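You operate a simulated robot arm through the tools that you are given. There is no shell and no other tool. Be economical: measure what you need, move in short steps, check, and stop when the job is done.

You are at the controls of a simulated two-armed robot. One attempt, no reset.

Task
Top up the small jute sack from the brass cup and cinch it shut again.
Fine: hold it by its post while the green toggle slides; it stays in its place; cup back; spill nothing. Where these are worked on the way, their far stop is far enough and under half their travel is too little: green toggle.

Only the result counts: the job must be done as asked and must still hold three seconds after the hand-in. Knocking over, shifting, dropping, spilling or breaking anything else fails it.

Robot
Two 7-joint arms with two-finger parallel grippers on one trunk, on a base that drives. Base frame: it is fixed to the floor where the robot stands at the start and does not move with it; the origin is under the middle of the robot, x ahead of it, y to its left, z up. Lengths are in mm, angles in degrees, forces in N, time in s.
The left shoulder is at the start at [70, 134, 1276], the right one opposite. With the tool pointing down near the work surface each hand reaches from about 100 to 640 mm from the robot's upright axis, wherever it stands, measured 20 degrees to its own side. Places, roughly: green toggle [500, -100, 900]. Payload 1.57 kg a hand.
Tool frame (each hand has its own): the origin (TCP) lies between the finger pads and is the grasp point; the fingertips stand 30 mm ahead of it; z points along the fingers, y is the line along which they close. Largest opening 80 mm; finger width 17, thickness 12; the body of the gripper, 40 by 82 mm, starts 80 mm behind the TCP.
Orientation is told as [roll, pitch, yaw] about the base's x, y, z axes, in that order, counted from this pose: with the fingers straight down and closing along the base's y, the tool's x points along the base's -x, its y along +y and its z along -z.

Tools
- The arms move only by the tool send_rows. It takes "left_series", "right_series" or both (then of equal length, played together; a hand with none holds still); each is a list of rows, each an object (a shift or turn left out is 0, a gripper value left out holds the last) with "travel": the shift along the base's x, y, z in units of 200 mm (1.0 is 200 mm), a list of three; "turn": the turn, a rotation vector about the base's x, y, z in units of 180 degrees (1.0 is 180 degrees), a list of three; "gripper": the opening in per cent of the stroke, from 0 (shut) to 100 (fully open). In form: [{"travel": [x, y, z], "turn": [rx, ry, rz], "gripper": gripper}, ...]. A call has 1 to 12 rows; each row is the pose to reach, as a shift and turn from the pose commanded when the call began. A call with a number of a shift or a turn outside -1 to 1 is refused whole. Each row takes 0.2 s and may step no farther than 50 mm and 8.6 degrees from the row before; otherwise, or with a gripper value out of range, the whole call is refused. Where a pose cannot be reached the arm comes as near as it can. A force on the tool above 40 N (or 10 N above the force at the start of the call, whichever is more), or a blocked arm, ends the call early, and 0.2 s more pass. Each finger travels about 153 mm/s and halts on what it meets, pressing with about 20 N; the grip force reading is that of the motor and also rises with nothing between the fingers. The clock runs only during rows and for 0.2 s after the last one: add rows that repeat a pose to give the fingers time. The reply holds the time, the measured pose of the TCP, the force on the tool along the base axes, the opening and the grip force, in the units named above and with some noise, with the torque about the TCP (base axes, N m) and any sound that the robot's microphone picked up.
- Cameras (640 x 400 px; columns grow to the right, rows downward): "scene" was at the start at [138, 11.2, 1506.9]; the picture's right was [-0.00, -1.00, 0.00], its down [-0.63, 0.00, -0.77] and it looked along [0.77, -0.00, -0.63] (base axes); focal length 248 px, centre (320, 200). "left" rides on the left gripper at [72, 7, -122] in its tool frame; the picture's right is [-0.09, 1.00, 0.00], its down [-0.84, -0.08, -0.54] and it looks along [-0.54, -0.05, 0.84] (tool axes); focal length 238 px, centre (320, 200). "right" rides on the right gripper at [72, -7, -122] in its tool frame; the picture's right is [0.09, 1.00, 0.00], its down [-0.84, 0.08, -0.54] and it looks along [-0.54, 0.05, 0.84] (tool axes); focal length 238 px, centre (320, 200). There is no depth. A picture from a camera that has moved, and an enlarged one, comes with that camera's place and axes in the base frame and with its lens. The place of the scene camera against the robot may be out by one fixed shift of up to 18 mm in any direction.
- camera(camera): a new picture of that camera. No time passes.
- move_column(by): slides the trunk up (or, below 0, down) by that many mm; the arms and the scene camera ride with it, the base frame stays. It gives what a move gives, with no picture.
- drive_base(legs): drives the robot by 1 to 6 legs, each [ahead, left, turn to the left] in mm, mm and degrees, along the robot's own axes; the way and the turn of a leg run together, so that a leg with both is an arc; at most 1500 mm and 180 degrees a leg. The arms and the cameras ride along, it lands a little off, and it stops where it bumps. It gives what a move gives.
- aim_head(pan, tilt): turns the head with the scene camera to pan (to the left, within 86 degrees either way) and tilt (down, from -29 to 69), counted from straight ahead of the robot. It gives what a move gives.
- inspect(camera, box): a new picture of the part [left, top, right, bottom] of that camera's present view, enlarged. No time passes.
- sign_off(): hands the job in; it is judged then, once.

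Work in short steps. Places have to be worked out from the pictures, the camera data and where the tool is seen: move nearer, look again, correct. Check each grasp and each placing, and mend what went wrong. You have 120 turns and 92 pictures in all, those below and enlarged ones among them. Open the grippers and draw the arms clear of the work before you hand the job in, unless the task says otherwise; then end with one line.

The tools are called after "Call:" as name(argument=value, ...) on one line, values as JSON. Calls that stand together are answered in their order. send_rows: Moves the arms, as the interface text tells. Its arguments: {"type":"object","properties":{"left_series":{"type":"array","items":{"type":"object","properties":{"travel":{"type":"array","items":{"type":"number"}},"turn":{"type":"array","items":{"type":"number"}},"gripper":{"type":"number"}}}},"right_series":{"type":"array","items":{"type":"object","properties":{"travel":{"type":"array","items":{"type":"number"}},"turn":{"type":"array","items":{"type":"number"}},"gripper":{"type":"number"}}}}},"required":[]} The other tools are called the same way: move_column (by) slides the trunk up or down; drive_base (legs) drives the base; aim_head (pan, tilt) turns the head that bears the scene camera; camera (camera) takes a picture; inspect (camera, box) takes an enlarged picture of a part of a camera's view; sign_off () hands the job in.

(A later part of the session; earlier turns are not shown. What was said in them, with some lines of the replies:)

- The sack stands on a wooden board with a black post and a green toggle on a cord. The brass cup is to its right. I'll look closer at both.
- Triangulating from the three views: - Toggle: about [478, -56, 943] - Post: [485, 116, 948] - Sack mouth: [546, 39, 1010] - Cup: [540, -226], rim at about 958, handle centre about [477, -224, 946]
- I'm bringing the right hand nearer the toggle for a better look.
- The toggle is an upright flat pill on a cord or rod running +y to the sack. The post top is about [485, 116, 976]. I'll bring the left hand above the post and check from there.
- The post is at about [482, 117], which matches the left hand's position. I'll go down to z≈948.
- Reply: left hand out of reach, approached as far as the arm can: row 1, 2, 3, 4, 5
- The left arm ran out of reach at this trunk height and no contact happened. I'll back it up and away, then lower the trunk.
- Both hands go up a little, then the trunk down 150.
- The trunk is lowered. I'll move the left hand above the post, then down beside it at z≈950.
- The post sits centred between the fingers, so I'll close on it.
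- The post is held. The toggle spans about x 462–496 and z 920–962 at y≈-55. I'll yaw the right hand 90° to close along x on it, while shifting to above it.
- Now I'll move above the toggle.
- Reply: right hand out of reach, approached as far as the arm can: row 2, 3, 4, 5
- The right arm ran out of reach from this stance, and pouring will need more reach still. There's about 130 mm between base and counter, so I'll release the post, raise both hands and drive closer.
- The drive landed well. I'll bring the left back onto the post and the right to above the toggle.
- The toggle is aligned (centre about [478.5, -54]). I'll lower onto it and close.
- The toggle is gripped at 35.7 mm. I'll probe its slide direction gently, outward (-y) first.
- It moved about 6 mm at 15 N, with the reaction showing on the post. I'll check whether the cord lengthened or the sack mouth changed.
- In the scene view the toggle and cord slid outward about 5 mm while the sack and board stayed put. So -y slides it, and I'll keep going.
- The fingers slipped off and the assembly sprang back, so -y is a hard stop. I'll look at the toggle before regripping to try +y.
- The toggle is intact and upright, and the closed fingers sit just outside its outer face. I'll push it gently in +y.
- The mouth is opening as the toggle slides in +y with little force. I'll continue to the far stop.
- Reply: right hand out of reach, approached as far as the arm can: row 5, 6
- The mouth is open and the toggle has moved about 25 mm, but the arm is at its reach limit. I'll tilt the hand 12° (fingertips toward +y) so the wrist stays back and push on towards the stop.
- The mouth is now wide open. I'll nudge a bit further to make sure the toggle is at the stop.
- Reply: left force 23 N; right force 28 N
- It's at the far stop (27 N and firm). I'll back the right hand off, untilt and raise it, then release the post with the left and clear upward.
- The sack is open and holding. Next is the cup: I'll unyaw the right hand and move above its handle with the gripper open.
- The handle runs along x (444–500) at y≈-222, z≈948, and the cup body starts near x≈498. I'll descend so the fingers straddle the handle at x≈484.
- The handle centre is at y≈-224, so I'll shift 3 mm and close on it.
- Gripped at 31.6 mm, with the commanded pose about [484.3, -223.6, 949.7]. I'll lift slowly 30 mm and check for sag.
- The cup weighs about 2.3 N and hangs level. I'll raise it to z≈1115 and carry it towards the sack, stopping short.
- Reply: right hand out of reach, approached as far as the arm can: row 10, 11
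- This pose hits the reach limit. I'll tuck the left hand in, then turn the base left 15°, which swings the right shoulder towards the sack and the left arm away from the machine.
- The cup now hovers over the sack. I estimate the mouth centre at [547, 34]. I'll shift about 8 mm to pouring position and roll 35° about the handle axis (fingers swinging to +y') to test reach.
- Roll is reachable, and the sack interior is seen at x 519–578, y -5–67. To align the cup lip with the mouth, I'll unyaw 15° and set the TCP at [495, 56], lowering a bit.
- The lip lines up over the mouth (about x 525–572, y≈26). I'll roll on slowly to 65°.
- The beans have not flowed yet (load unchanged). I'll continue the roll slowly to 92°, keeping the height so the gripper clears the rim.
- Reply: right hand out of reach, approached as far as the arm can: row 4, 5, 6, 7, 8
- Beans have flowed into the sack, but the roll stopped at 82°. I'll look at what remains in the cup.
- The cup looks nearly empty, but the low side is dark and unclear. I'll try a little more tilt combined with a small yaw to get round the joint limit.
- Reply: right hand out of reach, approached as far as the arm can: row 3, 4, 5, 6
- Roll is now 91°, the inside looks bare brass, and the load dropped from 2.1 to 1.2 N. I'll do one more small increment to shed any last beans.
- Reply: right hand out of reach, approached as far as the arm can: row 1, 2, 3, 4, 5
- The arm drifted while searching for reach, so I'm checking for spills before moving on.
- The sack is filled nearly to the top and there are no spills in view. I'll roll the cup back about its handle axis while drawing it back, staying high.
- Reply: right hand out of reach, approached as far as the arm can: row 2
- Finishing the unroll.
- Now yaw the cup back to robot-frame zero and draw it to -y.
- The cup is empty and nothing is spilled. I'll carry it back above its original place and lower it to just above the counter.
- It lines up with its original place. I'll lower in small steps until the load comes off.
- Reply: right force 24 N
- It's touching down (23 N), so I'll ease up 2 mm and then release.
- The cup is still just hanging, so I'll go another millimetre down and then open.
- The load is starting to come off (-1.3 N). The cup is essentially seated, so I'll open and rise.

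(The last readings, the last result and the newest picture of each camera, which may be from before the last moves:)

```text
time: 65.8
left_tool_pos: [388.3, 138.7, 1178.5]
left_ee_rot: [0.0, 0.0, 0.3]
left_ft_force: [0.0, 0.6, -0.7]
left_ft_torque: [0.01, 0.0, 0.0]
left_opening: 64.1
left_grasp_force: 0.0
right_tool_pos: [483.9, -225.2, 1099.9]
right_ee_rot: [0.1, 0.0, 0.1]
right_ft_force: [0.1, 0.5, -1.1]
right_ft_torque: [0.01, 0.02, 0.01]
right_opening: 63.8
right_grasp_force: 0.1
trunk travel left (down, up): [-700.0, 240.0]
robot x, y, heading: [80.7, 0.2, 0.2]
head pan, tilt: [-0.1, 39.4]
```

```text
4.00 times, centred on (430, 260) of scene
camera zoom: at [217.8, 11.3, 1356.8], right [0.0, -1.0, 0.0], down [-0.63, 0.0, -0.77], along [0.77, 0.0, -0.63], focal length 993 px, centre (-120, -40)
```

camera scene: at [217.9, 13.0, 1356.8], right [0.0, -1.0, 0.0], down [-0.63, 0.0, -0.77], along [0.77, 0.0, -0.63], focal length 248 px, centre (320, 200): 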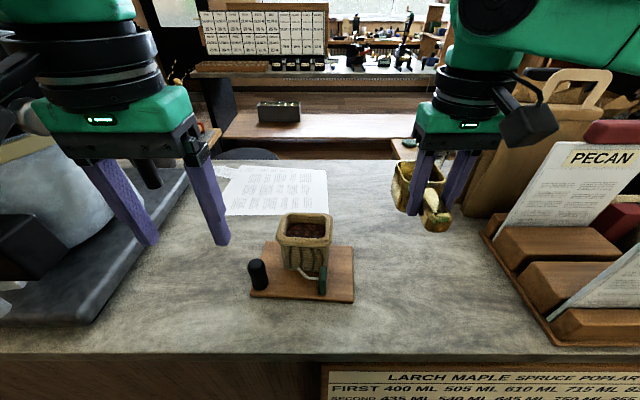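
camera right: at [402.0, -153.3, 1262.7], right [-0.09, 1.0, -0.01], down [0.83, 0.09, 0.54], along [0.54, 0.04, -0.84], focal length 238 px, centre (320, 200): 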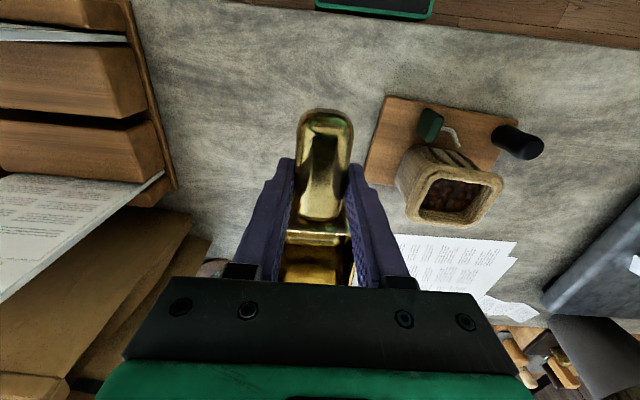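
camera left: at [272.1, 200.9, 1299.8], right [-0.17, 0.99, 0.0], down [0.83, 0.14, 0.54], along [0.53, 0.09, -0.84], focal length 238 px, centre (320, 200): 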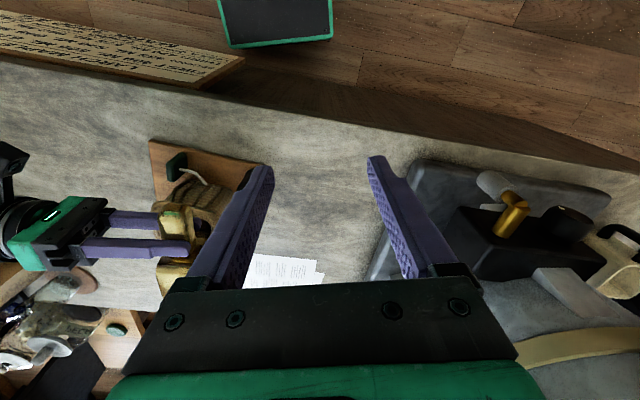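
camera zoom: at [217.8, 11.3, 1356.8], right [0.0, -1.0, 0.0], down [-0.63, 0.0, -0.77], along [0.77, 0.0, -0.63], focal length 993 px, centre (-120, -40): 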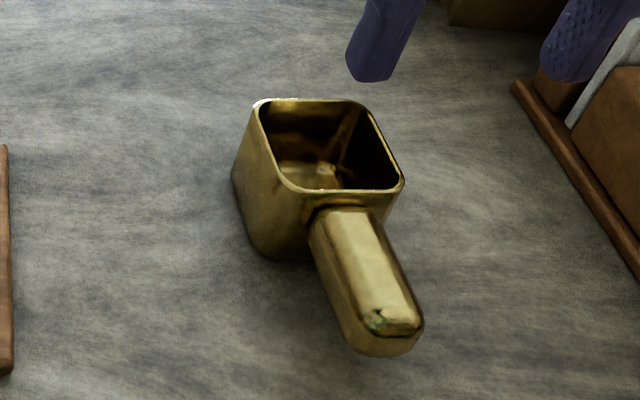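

The cup is back, upright and empty, within a couple of mm. To cinch, I'll turn the base 10° left again for reach. Then the left hand goes on the post and the right hand straddles the toggle at yaw 0, beside the cord.

Call:
drive_base(legs=[[0, 0, 10]])

Call:
send_rows(left_series=[{"turn": [0, 0, -0.028], "travel": [0.15, -0.09, 0]}, {"turn": [0, 0, -0.056], "travel": [0.3, -0.18, -0.1]}, {"turn": [0, 0, -0.056], "travel": [0.45, -0.27, -0.2]}, {"turn": [0, 0, -0.056], "travel": [0.6, -0.34, -0.3]}, {"turn": [0, 0, -0.056], "travel": [0.63, -0.36, -0.45]}, {"turn": [0, 0, -0.056], "travel": [0.63, -0.36, -0.6]}, {"turn": [0, 0, -0.056], "travel": [0.63, -0.36, -0.6]}], right_series=[{"turn": [0, 0, -0.028], "travel": [-0.1, 0, 0]}, {"turn": [0, 0, -0.056], "travel": [-0.2, 0.1, 0]}, {"turn": [0, 0, -0.056], "travel": [-0.3, 0.2, 0]}, {"turn": [0, 0, -0.056], "travel": [-0.35, 0.3, 0]}, {"turn": [0, 0, -0.056], "travel": [-0.35, 0.4, 0]}, {"turn": [0, 0, -0.056], "travel": [-0.35, 0.45, 0]}, {"turn": [0, 0, -0.056], "travel": [-0.35, 0.45, 0]}])

Call:
camera(camera="right")

Call:
camera(camera="left")

```text
time: 66.9
left_tool_pos: [359.2, 189.8, 1178.9]
left_ee_rot: [0.0, 0.0, 10.3]
left_ft_force: [0.6, 0.3, 0.5]
left_ft_torque: [0.02, 0.02, -0.05]
left_opening: 64.0
left_grasp_force: 0.1
right_tool_pos: [518.6, -150.3, 1099.7]
right_ee_rot: [0.1, 0.0, 10.3]
right_ft_force: [-0.7, 1.1, 0.4]
right_ft_torque: [0.02, 0.0, -0.02]
right_opening: 64.0
right_grasp_force: 0.0
trunk travel left (down, up): [-700.0, 240.0]
robot x, y, heading: [78.9, -0.1, 10.2]
head pan, tilt: [-0.1, 39.4]
```

```text
time: 68.5
left_tool_pos: [470.6, 124.7, 1068.3]
left_ee_rot: [-0.1, -0.1, 0.2]
left_ft_force: [0.4, 0.5, -0.2]
left_ft_torque: [-0.03, -0.04, 0.01]
left_opening: 63.9
left_grasp_force: 0.1
left hand out of reach, approached as far as the arm can: row 4, 5, 6, 7
right_tool_pos: [447.3, -59.1, 1098.7]
right_ee_rot: [0.1, -0.2, 0.0]
right_ft_force: [-1.7, 0.6, 0.8]
right_ft_torque: [0.0, 0.02, -0.01]
right_opening: 64.0
right_grasp_force: 0.1
trunk travel left (down, up): [-700.0, 240.0]
robot x, y, heading: [75.2, 3.0, 9.9]
head pan, tilt: [-0.1, 39.4]
```

```text
27 pictures are left
camera right: at [375.1, -67.2, 1222.1], right [-0.09, 1.0, 0.0], down [0.84, 0.08, 0.54], along [0.54, 0.05, -0.84], focal length 238 px, centre (320, 200)
```

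right: 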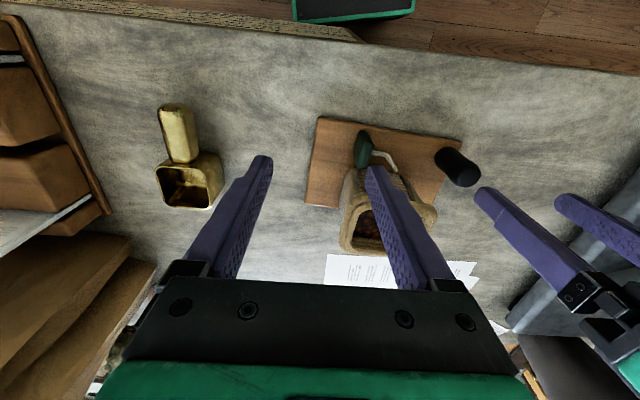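

```text
26 pictures are left
camera left: at [400.4, 131.5, 1189.4], right [0.09, 1.0, 0.0], down [0.84, -0.07, 0.54], along [0.54, -0.05, -0.84], focal length 238 px, centre (320, 200)
```

left: 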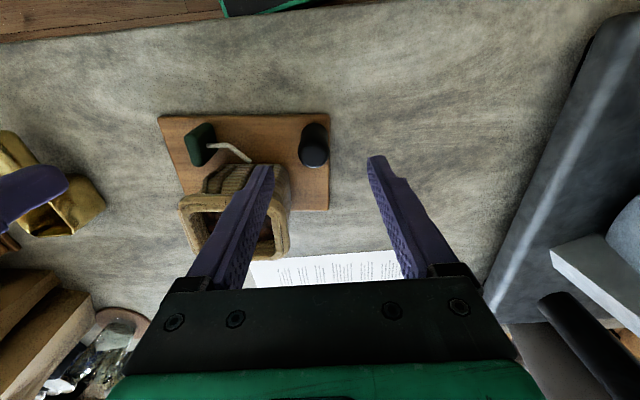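

The toggle is now at about [477, -5]. The left hand lacks reach up high, but lower should be better. I'll descend to z≈1012 first, then shift over the post.

Call:
send_rows(left_series=[{"travel": [0, 0, -0.14]}, {"travel": [0, 0, -0.27]}, {"travel": [0.035, -0.02, -0.27]}, {"travel": [0.07, -0.038, -0.27]}, {"travel": [0.07, -0.038, -0.27]}])

```text
time: 69.7
left_tool_pos: [480.2, 122.8, 1013.8]
left_ee_rot: [0.0, -0.2, 0.2]
left_ft_force: [-0.8, 0.4, -0.1]
left_ft_torque: [0.02, 0.03, -0.01]
left_opening: 63.8
left_grasp_force: 0.1
left hand out of reach, approached as far as the arm can: row 4, 5
right_tool_pos: [448.9, -60.8, 1099.2]
right_ee_rot: [0.1, 0.0, 0.1]
right_ft_force: [-0.6, -0.6, 1.0]
right_ft_torque: [-0.01, -0.01, 0.03]
right_opening: 64.1
right_grasp_force: 0.0
trunk travel left (down, up): [-700.0, 240.0]
robot x, y, heading: [78.7, 1.5, 10.0]
head pan, tilt: [-0.1, 39.4]
```

The left hand is short by about 5 mm. I'll raise it slightly and turn the base back 5°.

Call:
send_rows(left_series=[{"travel": [-0.06, 0, 0.1]}, {"travel": [-0.1, 0, 0.2]}, {"travel": [-0.1, 0, 0.2]}])

Call:
drive_base(legs=[[0, 0, -5]])

```text
time: 70.5
left_tool_pos: [460.8, 124.4, 1053.7]
left_ee_rot: [0.0, 0.0, 0.2]
left_ft_force: [0.6, 0.7, -0.8]
left_ft_torque: [-0.03, -0.01, 0.04]
left_opening: 63.9
left_grasp_force: 0.0
right_tool_pos: [448.4, -60.0, 1098.7]
right_ee_rot: [0.1, 0.1, 0.1]
right_ft_force: [0.1, 0.6, 0.6]
right_ft_torque: [-0.02, 0.02, 0.03]
right_opening: 63.9
right_grasp_force: 0.1
trunk travel left (down, up): [-700.0, 240.0]
robot x, y, heading: [79.0, -3.7, 10.2]
head pan, tilt: [-0.1, 39.4]
```

```text
time: 71.4
left_tool_pos: [468.9, 91.7, 1053.7]
left_ee_rot: [0.0, -0.1, -4.9]
left_ft_force: [-0.1, -0.6, -0.3]
left_ft_torque: [-0.02, -0.01, -0.02]
left_opening: 63.8
left_grasp_force: 0.1
right_tool_pos: [442.8, -90.1, 1098.5]
right_ee_rot: [0.0, 0.0, -4.9]
right_ft_force: [0.7, 0.8, 0.0]
right_ft_torque: [-0.03, 0.0, 0.0]
right_opening: 64.0
right_grasp_force: 0.0
trunk travel left (down, up): [-700.0, 240.0]
robot x, y, heading: [79.5, -0.3, 5.6]
head pan, tilt: [-0.1, 39.4]
```

Call:
send_rows(left_series=[{"travel": [0, 0.06, 0], "turn": [0, 0, 0.014]}, {"travel": [0.03, 0.127, -0.1], "turn": [0, 0, 0.027]}, {"travel": [0.085, 0.127, -0.19], "turn": [0, 0, 0.027]}, {"travel": [0.085, 0.127, -0.19], "turn": [0, 0, 0.027]}], right_series=[{"travel": [0, 0, 0], "turn": [0, 0, 0.014]}, {"travel": [0, 0.05, -0.1], "turn": [0, 0, 0.027]}, {"travel": [0, 0.1, -0.2], "turn": [0, 0, 0.027]}, {"travel": [0, 0.1, -0.2], "turn": [0, 0, 0.027]}])

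```text
time: 72.4
left_tool_pos: [486.4, 116.2, 1015.5]
left_ee_rot: [0.0, -0.1, 0.1]
left_ft_force: [-0.6, -0.2, 0.0]
left_ft_torque: [-0.01, -0.01, 0.0]
left_opening: 64.1
left_grasp_force: 0.0
right_tool_pos: [441.3, -70.7, 1058.9]
right_ee_rot: [0.1, -0.1, 0.0]
right_ft_force: [0.5, 0.2, 1.2]
right_ft_torque: [0.0, 0.02, -0.03]
right_opening: 64.2
right_grasp_force: 0.0
trunk travel left (down, up): [-700.0, 240.0]
robot x, y, heading: [75.3, 1.0, 5.2]
head pan, tilt: [-0.1, 39.4]
```

The left hand is now over the post, so I'll lower and grip it at the same pose as before. The right hand goes over to about [466, -8, 1010] above the toggle.

Call:
send_rows(left_series=[{"travel": [0, 0.004, -0.15]}, {"travel": [0, 0.004, -0.325]}, {"travel": [0, 0.004, -0.325]}, {"travel": [0, 0.004, -0.325], "gripper": 50}, {"travel": [0, 0.004, -0.325], "gripper": 30}, {"travel": [0, 0.004, -0.325], "gripper": 30}, {"travel": [0, 0.004, -0.325], "gripper": 30}], right_series=[{"travel": [0.03, 0.08, -0.04]}, {"travel": [0.06, 0.16, -0.08]}, {"travel": [0.09, 0.24, -0.14]}, {"travel": [0.123, 0.31, -0.2]}, {"travel": [0.123, 0.31, -0.24]}, {"travel": [0.123, 0.31, -0.24]}, {"travel": [0.123, 0.31, -0.24]}])

Call:
camera(camera="right")

Call:
camera(camera="left")

```text
time: 74.0
left_tool_pos: [487.1, 117.6, 949.6]
left_ee_rot: [0.0, 0.1, 0.1]
left_ft_force: [-0.6, 0.2, -0.1]
left_ft_torque: [-0.16, -0.12, 0.04]
left_opening: 31.4
left_grasp_force: 19.5
right_tool_pos: [466.5, -10.3, 1011.6]
right_ee_rot: [0.0, 0.0, 0.0]
right_ft_force: [0.2, -0.4, -0.6]
right_ft_torque: [0.0, 0.0, 0.01]
right_opening: 63.9
right_grasp_force: 0.2
trunk travel left (down, up): [-700.0, 240.0]
robot x, y, heading: [80.3, -1.8, 5.4]
head pan, tilt: [-0.1, 39.4]
```

```text
25 pictures are left
camera right: at [393.7, -16.4, 1134.1], right [-0.09, 1.0, 0.0], down [0.84, 0.08, 0.54], along [0.54, 0.05, -0.84], focal length 238 px, centre (320, 200)
```

right: 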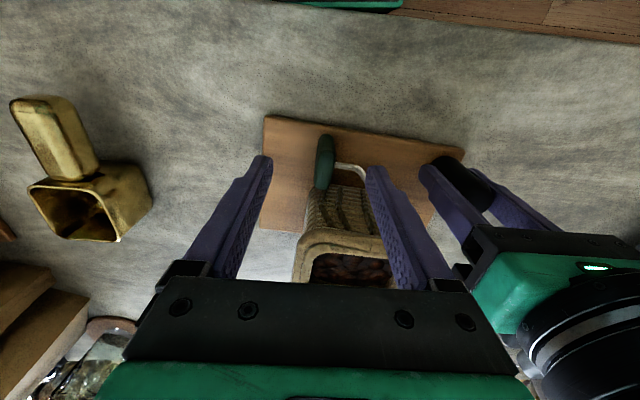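

```text
24 pictures are left
camera left: at [416.0, 123.7, 1071.4], right [0.09, 1.0, 0.0], down [0.84, -0.08, 0.54], along [0.54, -0.05, -0.84], focal length 238 px, centre (320, 200)
```

left: 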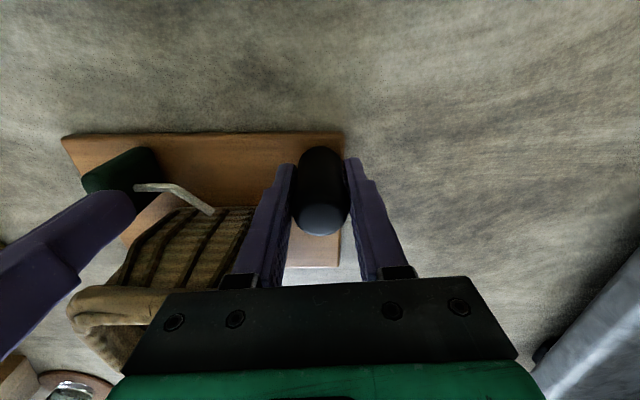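

The post is held. The toggle centre is at y≈-4.5, and the cord at x≈480 is clear of fingers at x 458–475. I'll centre, lower and close across its thickness.

Call:
send_rows(right_series=[{"travel": [0, 0.028, 0]}, {"travel": [0, 0.028, -0.16]}, {"travel": [0, 0.028, -0.31]}, {"travel": [0, 0.028, -0.31]}, {"travel": [0, 0.028, -0.31], "gripper": 40}, {"travel": [0, 0.028, -0.31], "gripper": 5}, {"travel": [0, 0.028, -0.31], "gripper": 5}, {"travel": [0, 0.028, -0.31], "gripper": 5}])

Call:
inspect(camera="scene", box=[240, 190, 440, 310])

Call:
inspect(camera="left", box=[40, 120, 280, 270])

```text
time: 75.8
left_tool_pos: [486.8, 118.0, 951.0]
left_ee_rot: [0.0, -0.1, 0.1]
left_ft_force: [-1.5, 1.1, 3.1]
left_ft_torque: [-0.32, 0.02, 0.11]
left_opening: 31.5
left_grasp_force: 19.8
right_tool_pos: [467.2, -3.8, 949.1]
right_ee_rot: [0.1, 0.0, 0.0]
right_ft_force: [1.2, 0.0, -1.7]
right_ft_torque: [0.01, 0.08, -0.27]
right_opening: 14.6
right_grasp_force: 19.9
trunk travel left (down, up): [-700.0, 240.0]
robot x, y, heading: [80.0, 0.8, 5.3]
head pan, tilt: [-0.1, 39.4]
```

```text
3.20 times, centred on (340, 250) of scene
camera zoom: at [217.2, 23.7, 1356.8], right [0.09, -1.0, 0.0], down [-0.63, -0.06, -0.77], along [0.77, 0.07, -0.63], focal length 794 px, centre (256, 40)
```

zoom: 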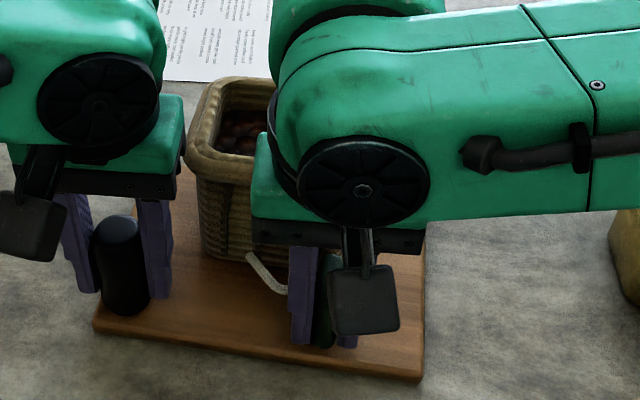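

```text
2.67 times, centred on (160, 195) of left
camera zoom: at [416.1, 123.4, 1071.6], right [0.09, 1.0, 0.0], down [0.84, -0.08, 0.54], along [0.54, -0.05, -0.84], focal length 636 px, centre (747, 213)
```

zoom: 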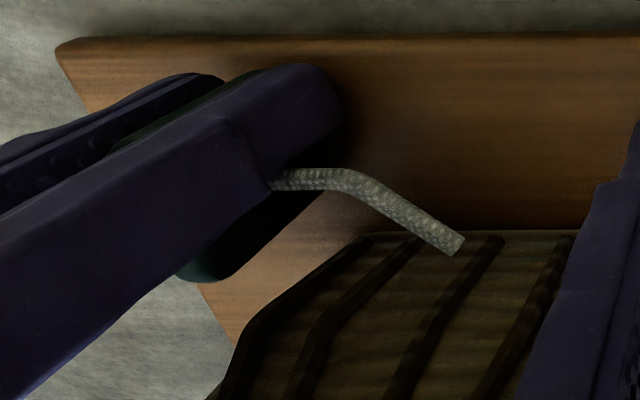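

The toggle is gripped across its thickness (14.6 mm). Now I'll slide it outward (-y) steadily.

Call:
send_rows(right_series=[{"travel": [0, -0.02, 0]}, {"travel": [0, -0.04, 0]}, {"travel": [0, -0.06, 0]}, {"travel": [0, -0.08, 0]}, {"travel": [0, -0.1, 0]}, {"travel": [0, -0.12, 0]}, {"travel": [0, -0.14, 0]}, {"travel": [0, -0.16, 0]}, {"travel": [0, -0.18, 0]}, {"travel": [0, -0.2, 0]}, {"travel": [0, -0.22, 0]}, {"travel": [0, -0.22, 0]}])

Call:
inspect(camera="scene", box=[240, 190, 440, 310])

```text
time: 78.4
left_tool_pos: [486.5, 116.8, 950.7]
left_ee_rot: [0.0, 0.0, 0.1]
left_ft_force: [-1.6, -1.5, 2.6]
left_ft_torque: [-0.57, -0.13, 0.11]
left_opening: 31.2
left_grasp_force: 19.8
right_tool_pos: [465.6, -48.8, 949.2]
right_ee_rot: [-0.1, 0.0, 0.0]
right_ft_force: [0.1, 1.6, -1.0]
right_ft_torque: [-0.02, 0.1, -0.25]
right_opening: 14.0
right_grasp_force: 19.8
trunk travel left (down, up): [-700.0, 240.0]
robot x, y, heading: [77.6, 4.8, 5.2]
head pan, tilt: [-0.1, 39.4]
```

```text
3.20 times, centred on (340, 250) of scene
camera zoom: at [217.1, 23.5, 1356.9], right [0.09, -1.0, 0.0], down [-0.63, -0.06, -0.77], along [0.77, 0.07, -0.63], focal length 794 px, centre (256, 40)
```

zoom: 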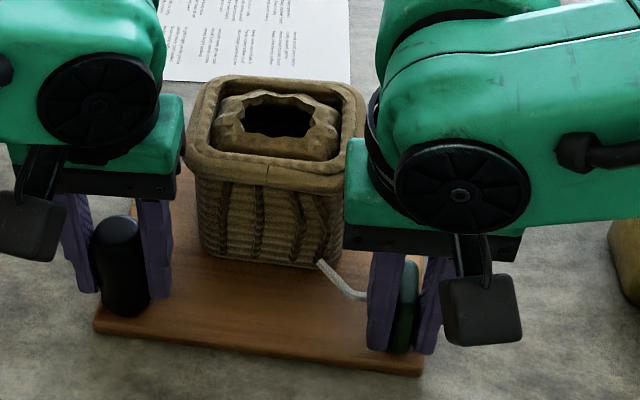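

It's closing. I'll continue the last few mm gently until the stop is felt.

Call:
send_rows(right_series=[{"travel": [0, -0.01, 0]}, {"travel": [0, -0.02, 0]}, {"travel": [0, -0.03, 0]}, {"travel": [0, -0.037, 0]}, {"travel": [0, -0.044, 0]}, {"travel": [0, -0.044, 0]}])

Call:
inspect(camera="scene", box=[240, 190, 440, 310])

```text
time: 79.8
left_tool_pos: [486.5, 118.1, 951.9]
left_ee_rot: [0.0, 0.0, 0.0]
left_ft_force: [-1.0, -5.2, 0.0]
left_ft_torque: [0.24, -0.22, 0.12]
left_opening: 31.1
left_grasp_force: 19.9
right_tool_pos: [465.6, -55.9, 948.7]
right_ee_rot: [0.1, -0.1, 0.0]
right_ft_force: [0.5, 3.4, 1.3]
right_ft_torque: [-0.12, 0.14, -0.27]
right_opening: 14.1
right_grasp_force: 19.6
trunk travel left (down, up): [-700.0, 240.0]
robot x, y, heading: [82.8, -1.1, 5.3]
head pan, tilt: [-0.1, 39.4]
```

```text
3.20 times, centred on (340, 250) of scene
camera zoom: at [216.7, 23.5, 1356.9], right [0.09, -1.0, 0.0], down [-0.63, -0.06, -0.77], along [0.77, 0.07, -0.63], focal length 794 px, centre (256, 40)
```

zoom: 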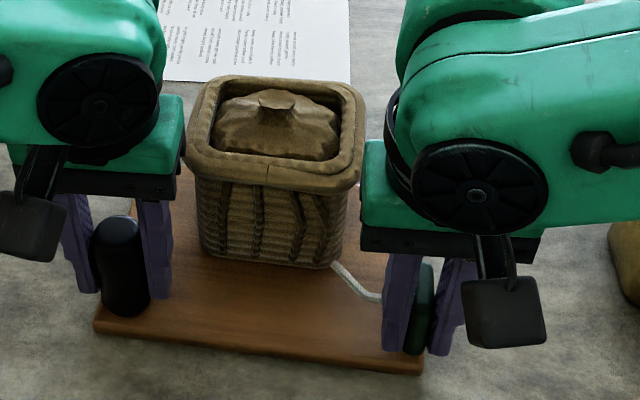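

The mouth is shut. I'll nudge up to 3 mm more to confirm it is at the stop.

Call:
send_rows(right_series=[{"travel": [0, -0.006, 0]}, {"travel": [0, -0.012, 0]}, {"travel": [0, -0.018, 0]}, {"travel": [0, -0.018, 0]}])

```text
time: 80.8
left_tool_pos: [485.3, 115.8, 951.0]
left_ee_rot: [-0.1, 0.0, -0.1]
left_ft_force: [-3.8, -24.8, -0.8]
left_ft_torque: [0.49, 0.21, 0.03]
left_opening: 31.3
left_grasp_force: 20.3
right_tool_pos: [466.5, -59.6, 948.2]
right_ee_rot: [0.2, -0.1, 0.0]
right_ft_force: [4.7, 25.4, -0.3]
right_ft_torque: [-0.32, -0.03, -0.24]
right_opening: 13.9
right_grasp_force: 20.5
trunk travel left (down, up): [-700.0, 240.0]
robot x, y, heading: [81.3, -1.3, 5.4]
head pan, tilt: [-0.1, 39.4]
```

At the stop (25 N). I'll ease the load, release the toggle and rise, then release the post and rise.

Call:
send_rows(right_series=[{"travel": [0, 0.008, 0]}, {"travel": [0, 0.015, 0]}, {"travel": [0, 0.015, 0], "gripper": 30}, {"travel": [0, 0.015, 0], "gripper": 70}, {"travel": [0, 0.015, 0], "gripper": 70}, {"travel": [0, 0.015, 0.2]}, {"travel": [0, 0.015, 0.4]}, {"travel": [-0.1, 0, 0.6]}, {"travel": [-0.2, -0.1, 0.75]}, {"travel": [-0.2, -0.1, 0.75]}])

Call:
send_rows(left_series=[{"gripper": 55}, {"gripper": 80}, {"gripper": 80}, {"travel": [0, 0, 0.2]}, {"travel": [0, 0, 0.35]}, {"travel": [-0.1, 0, 0.55]}, {"travel": [-0.2, 0.05, 0.7]}, {"travel": [-0.35, 0.1, 0.8]}, {"travel": [-0.35, 0.1, 0.8]}])

Call:
camera(camera="scene")

Call:
inspect(camera="scene", box=[240, 190, 440, 310])

Call:
camera(camera="right")

```text
time: 83.0
left_tool_pos: [487.1, 115.8, 950.3]
left_ee_rot: [0.0, 0.0, 0.0]
left_ft_force: [-1.9, -0.9, 0.7]
left_ft_torque: [0.21, -0.03, 0.02]
left_opening: 31.2
left_grasp_force: 19.5
right_tool_pos: [426.8, -78.9, 1099.0]
right_ee_rot: [0.0, 0.1, 0.0]
right_ft_force: [-0.7, 0.3, 0.1]
right_ft_torque: [0.01, 0.03, 0.02]
right_opening: 56.0
right_grasp_force: 0.1
trunk travel left (down, up): [-700.0, 240.0]
robot x, y, heading: [74.5, 2.4, 5.5]
head pan, tilt: [-0.1, 39.4]
```

```text
time: 85.0
left_tool_pos: [417.3, 137.6, 1110.7]
left_ee_rot: [-0.1, 0.0, 0.1]
left_ft_force: [0.2, 0.4, -0.4]
left_ft_torque: [0.01, 0.01, 0.02]
left_opening: 63.9
left_grasp_force: 0.1
right_tool_pos: [428.8, -80.2, 1097.6]
right_ee_rot: [0.1, 0.1, 0.0]
right_ft_force: [-0.2, -0.1, 0.4]
right_ft_torque: [0.01, -0.04, -0.03]
right_opening: 56.0
right_grasp_force: 0.1
trunk travel left (down, up): [-700.0, 240.0]
robot x, y, heading: [78.1, 0.1, 5.4]
head pan, tilt: [-0.1, 39.4]
```

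```text
19 pictures are left
camera scene: at [217.7, 23.2, 1356.8], right [0.09, -1.0, 0.0], down [-0.63, -0.06, -0.77], along [0.77, 0.07, -0.63], focal length 248 px, centre (320, 200)
```

scene: 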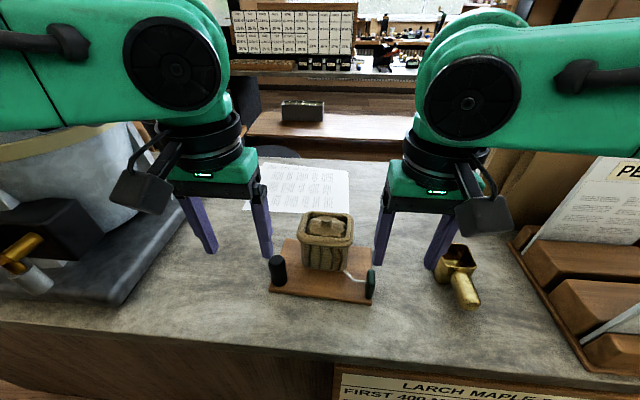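

```text
3.20 times, centred on (340, 250) of scene
camera zoom: at [217.7, 23.2, 1356.8], right [0.09, -1.0, 0.0], down [-0.63, -0.06, -0.77], along [0.77, 0.07, -0.63], focal length 794 px, centre (256, 40)
```

zoom: 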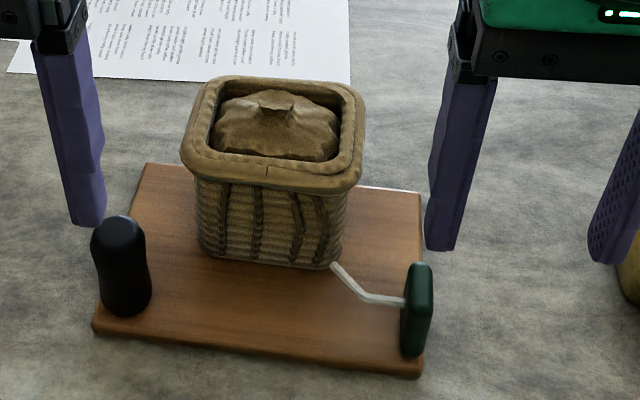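

```text
17 pictures are left
camera right: at [355.7, -87.0, 1221.0], right [-0.09, 1.0, 0.0], down [0.84, 0.08, 0.54], along [0.54, 0.05, -0.84], focal length 238 px, centre (320, 200)
```

right: 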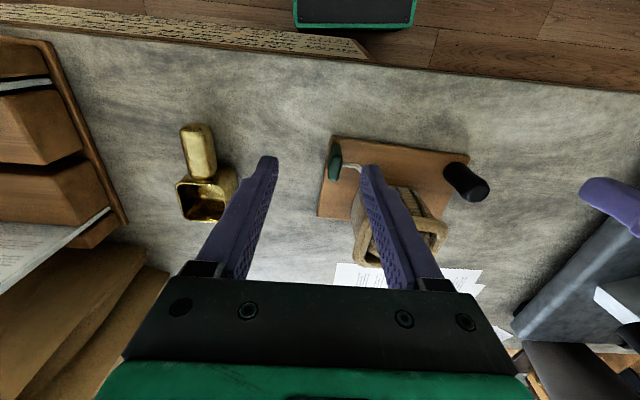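

The sack is refilled and cinched shut, its board is still at its original spot, the cup is back in place, nothing is spilled, and both hands are open and clear. Handing in.

Call:
sign_off()

```text
The job is handed in.
```

The jute sack is topped up from the brass cup and cinched shut with the toggle at its stop. The empty cup is back within about 2 mm of its place, the board hasn't shifted, and no spills showed in the pictures.
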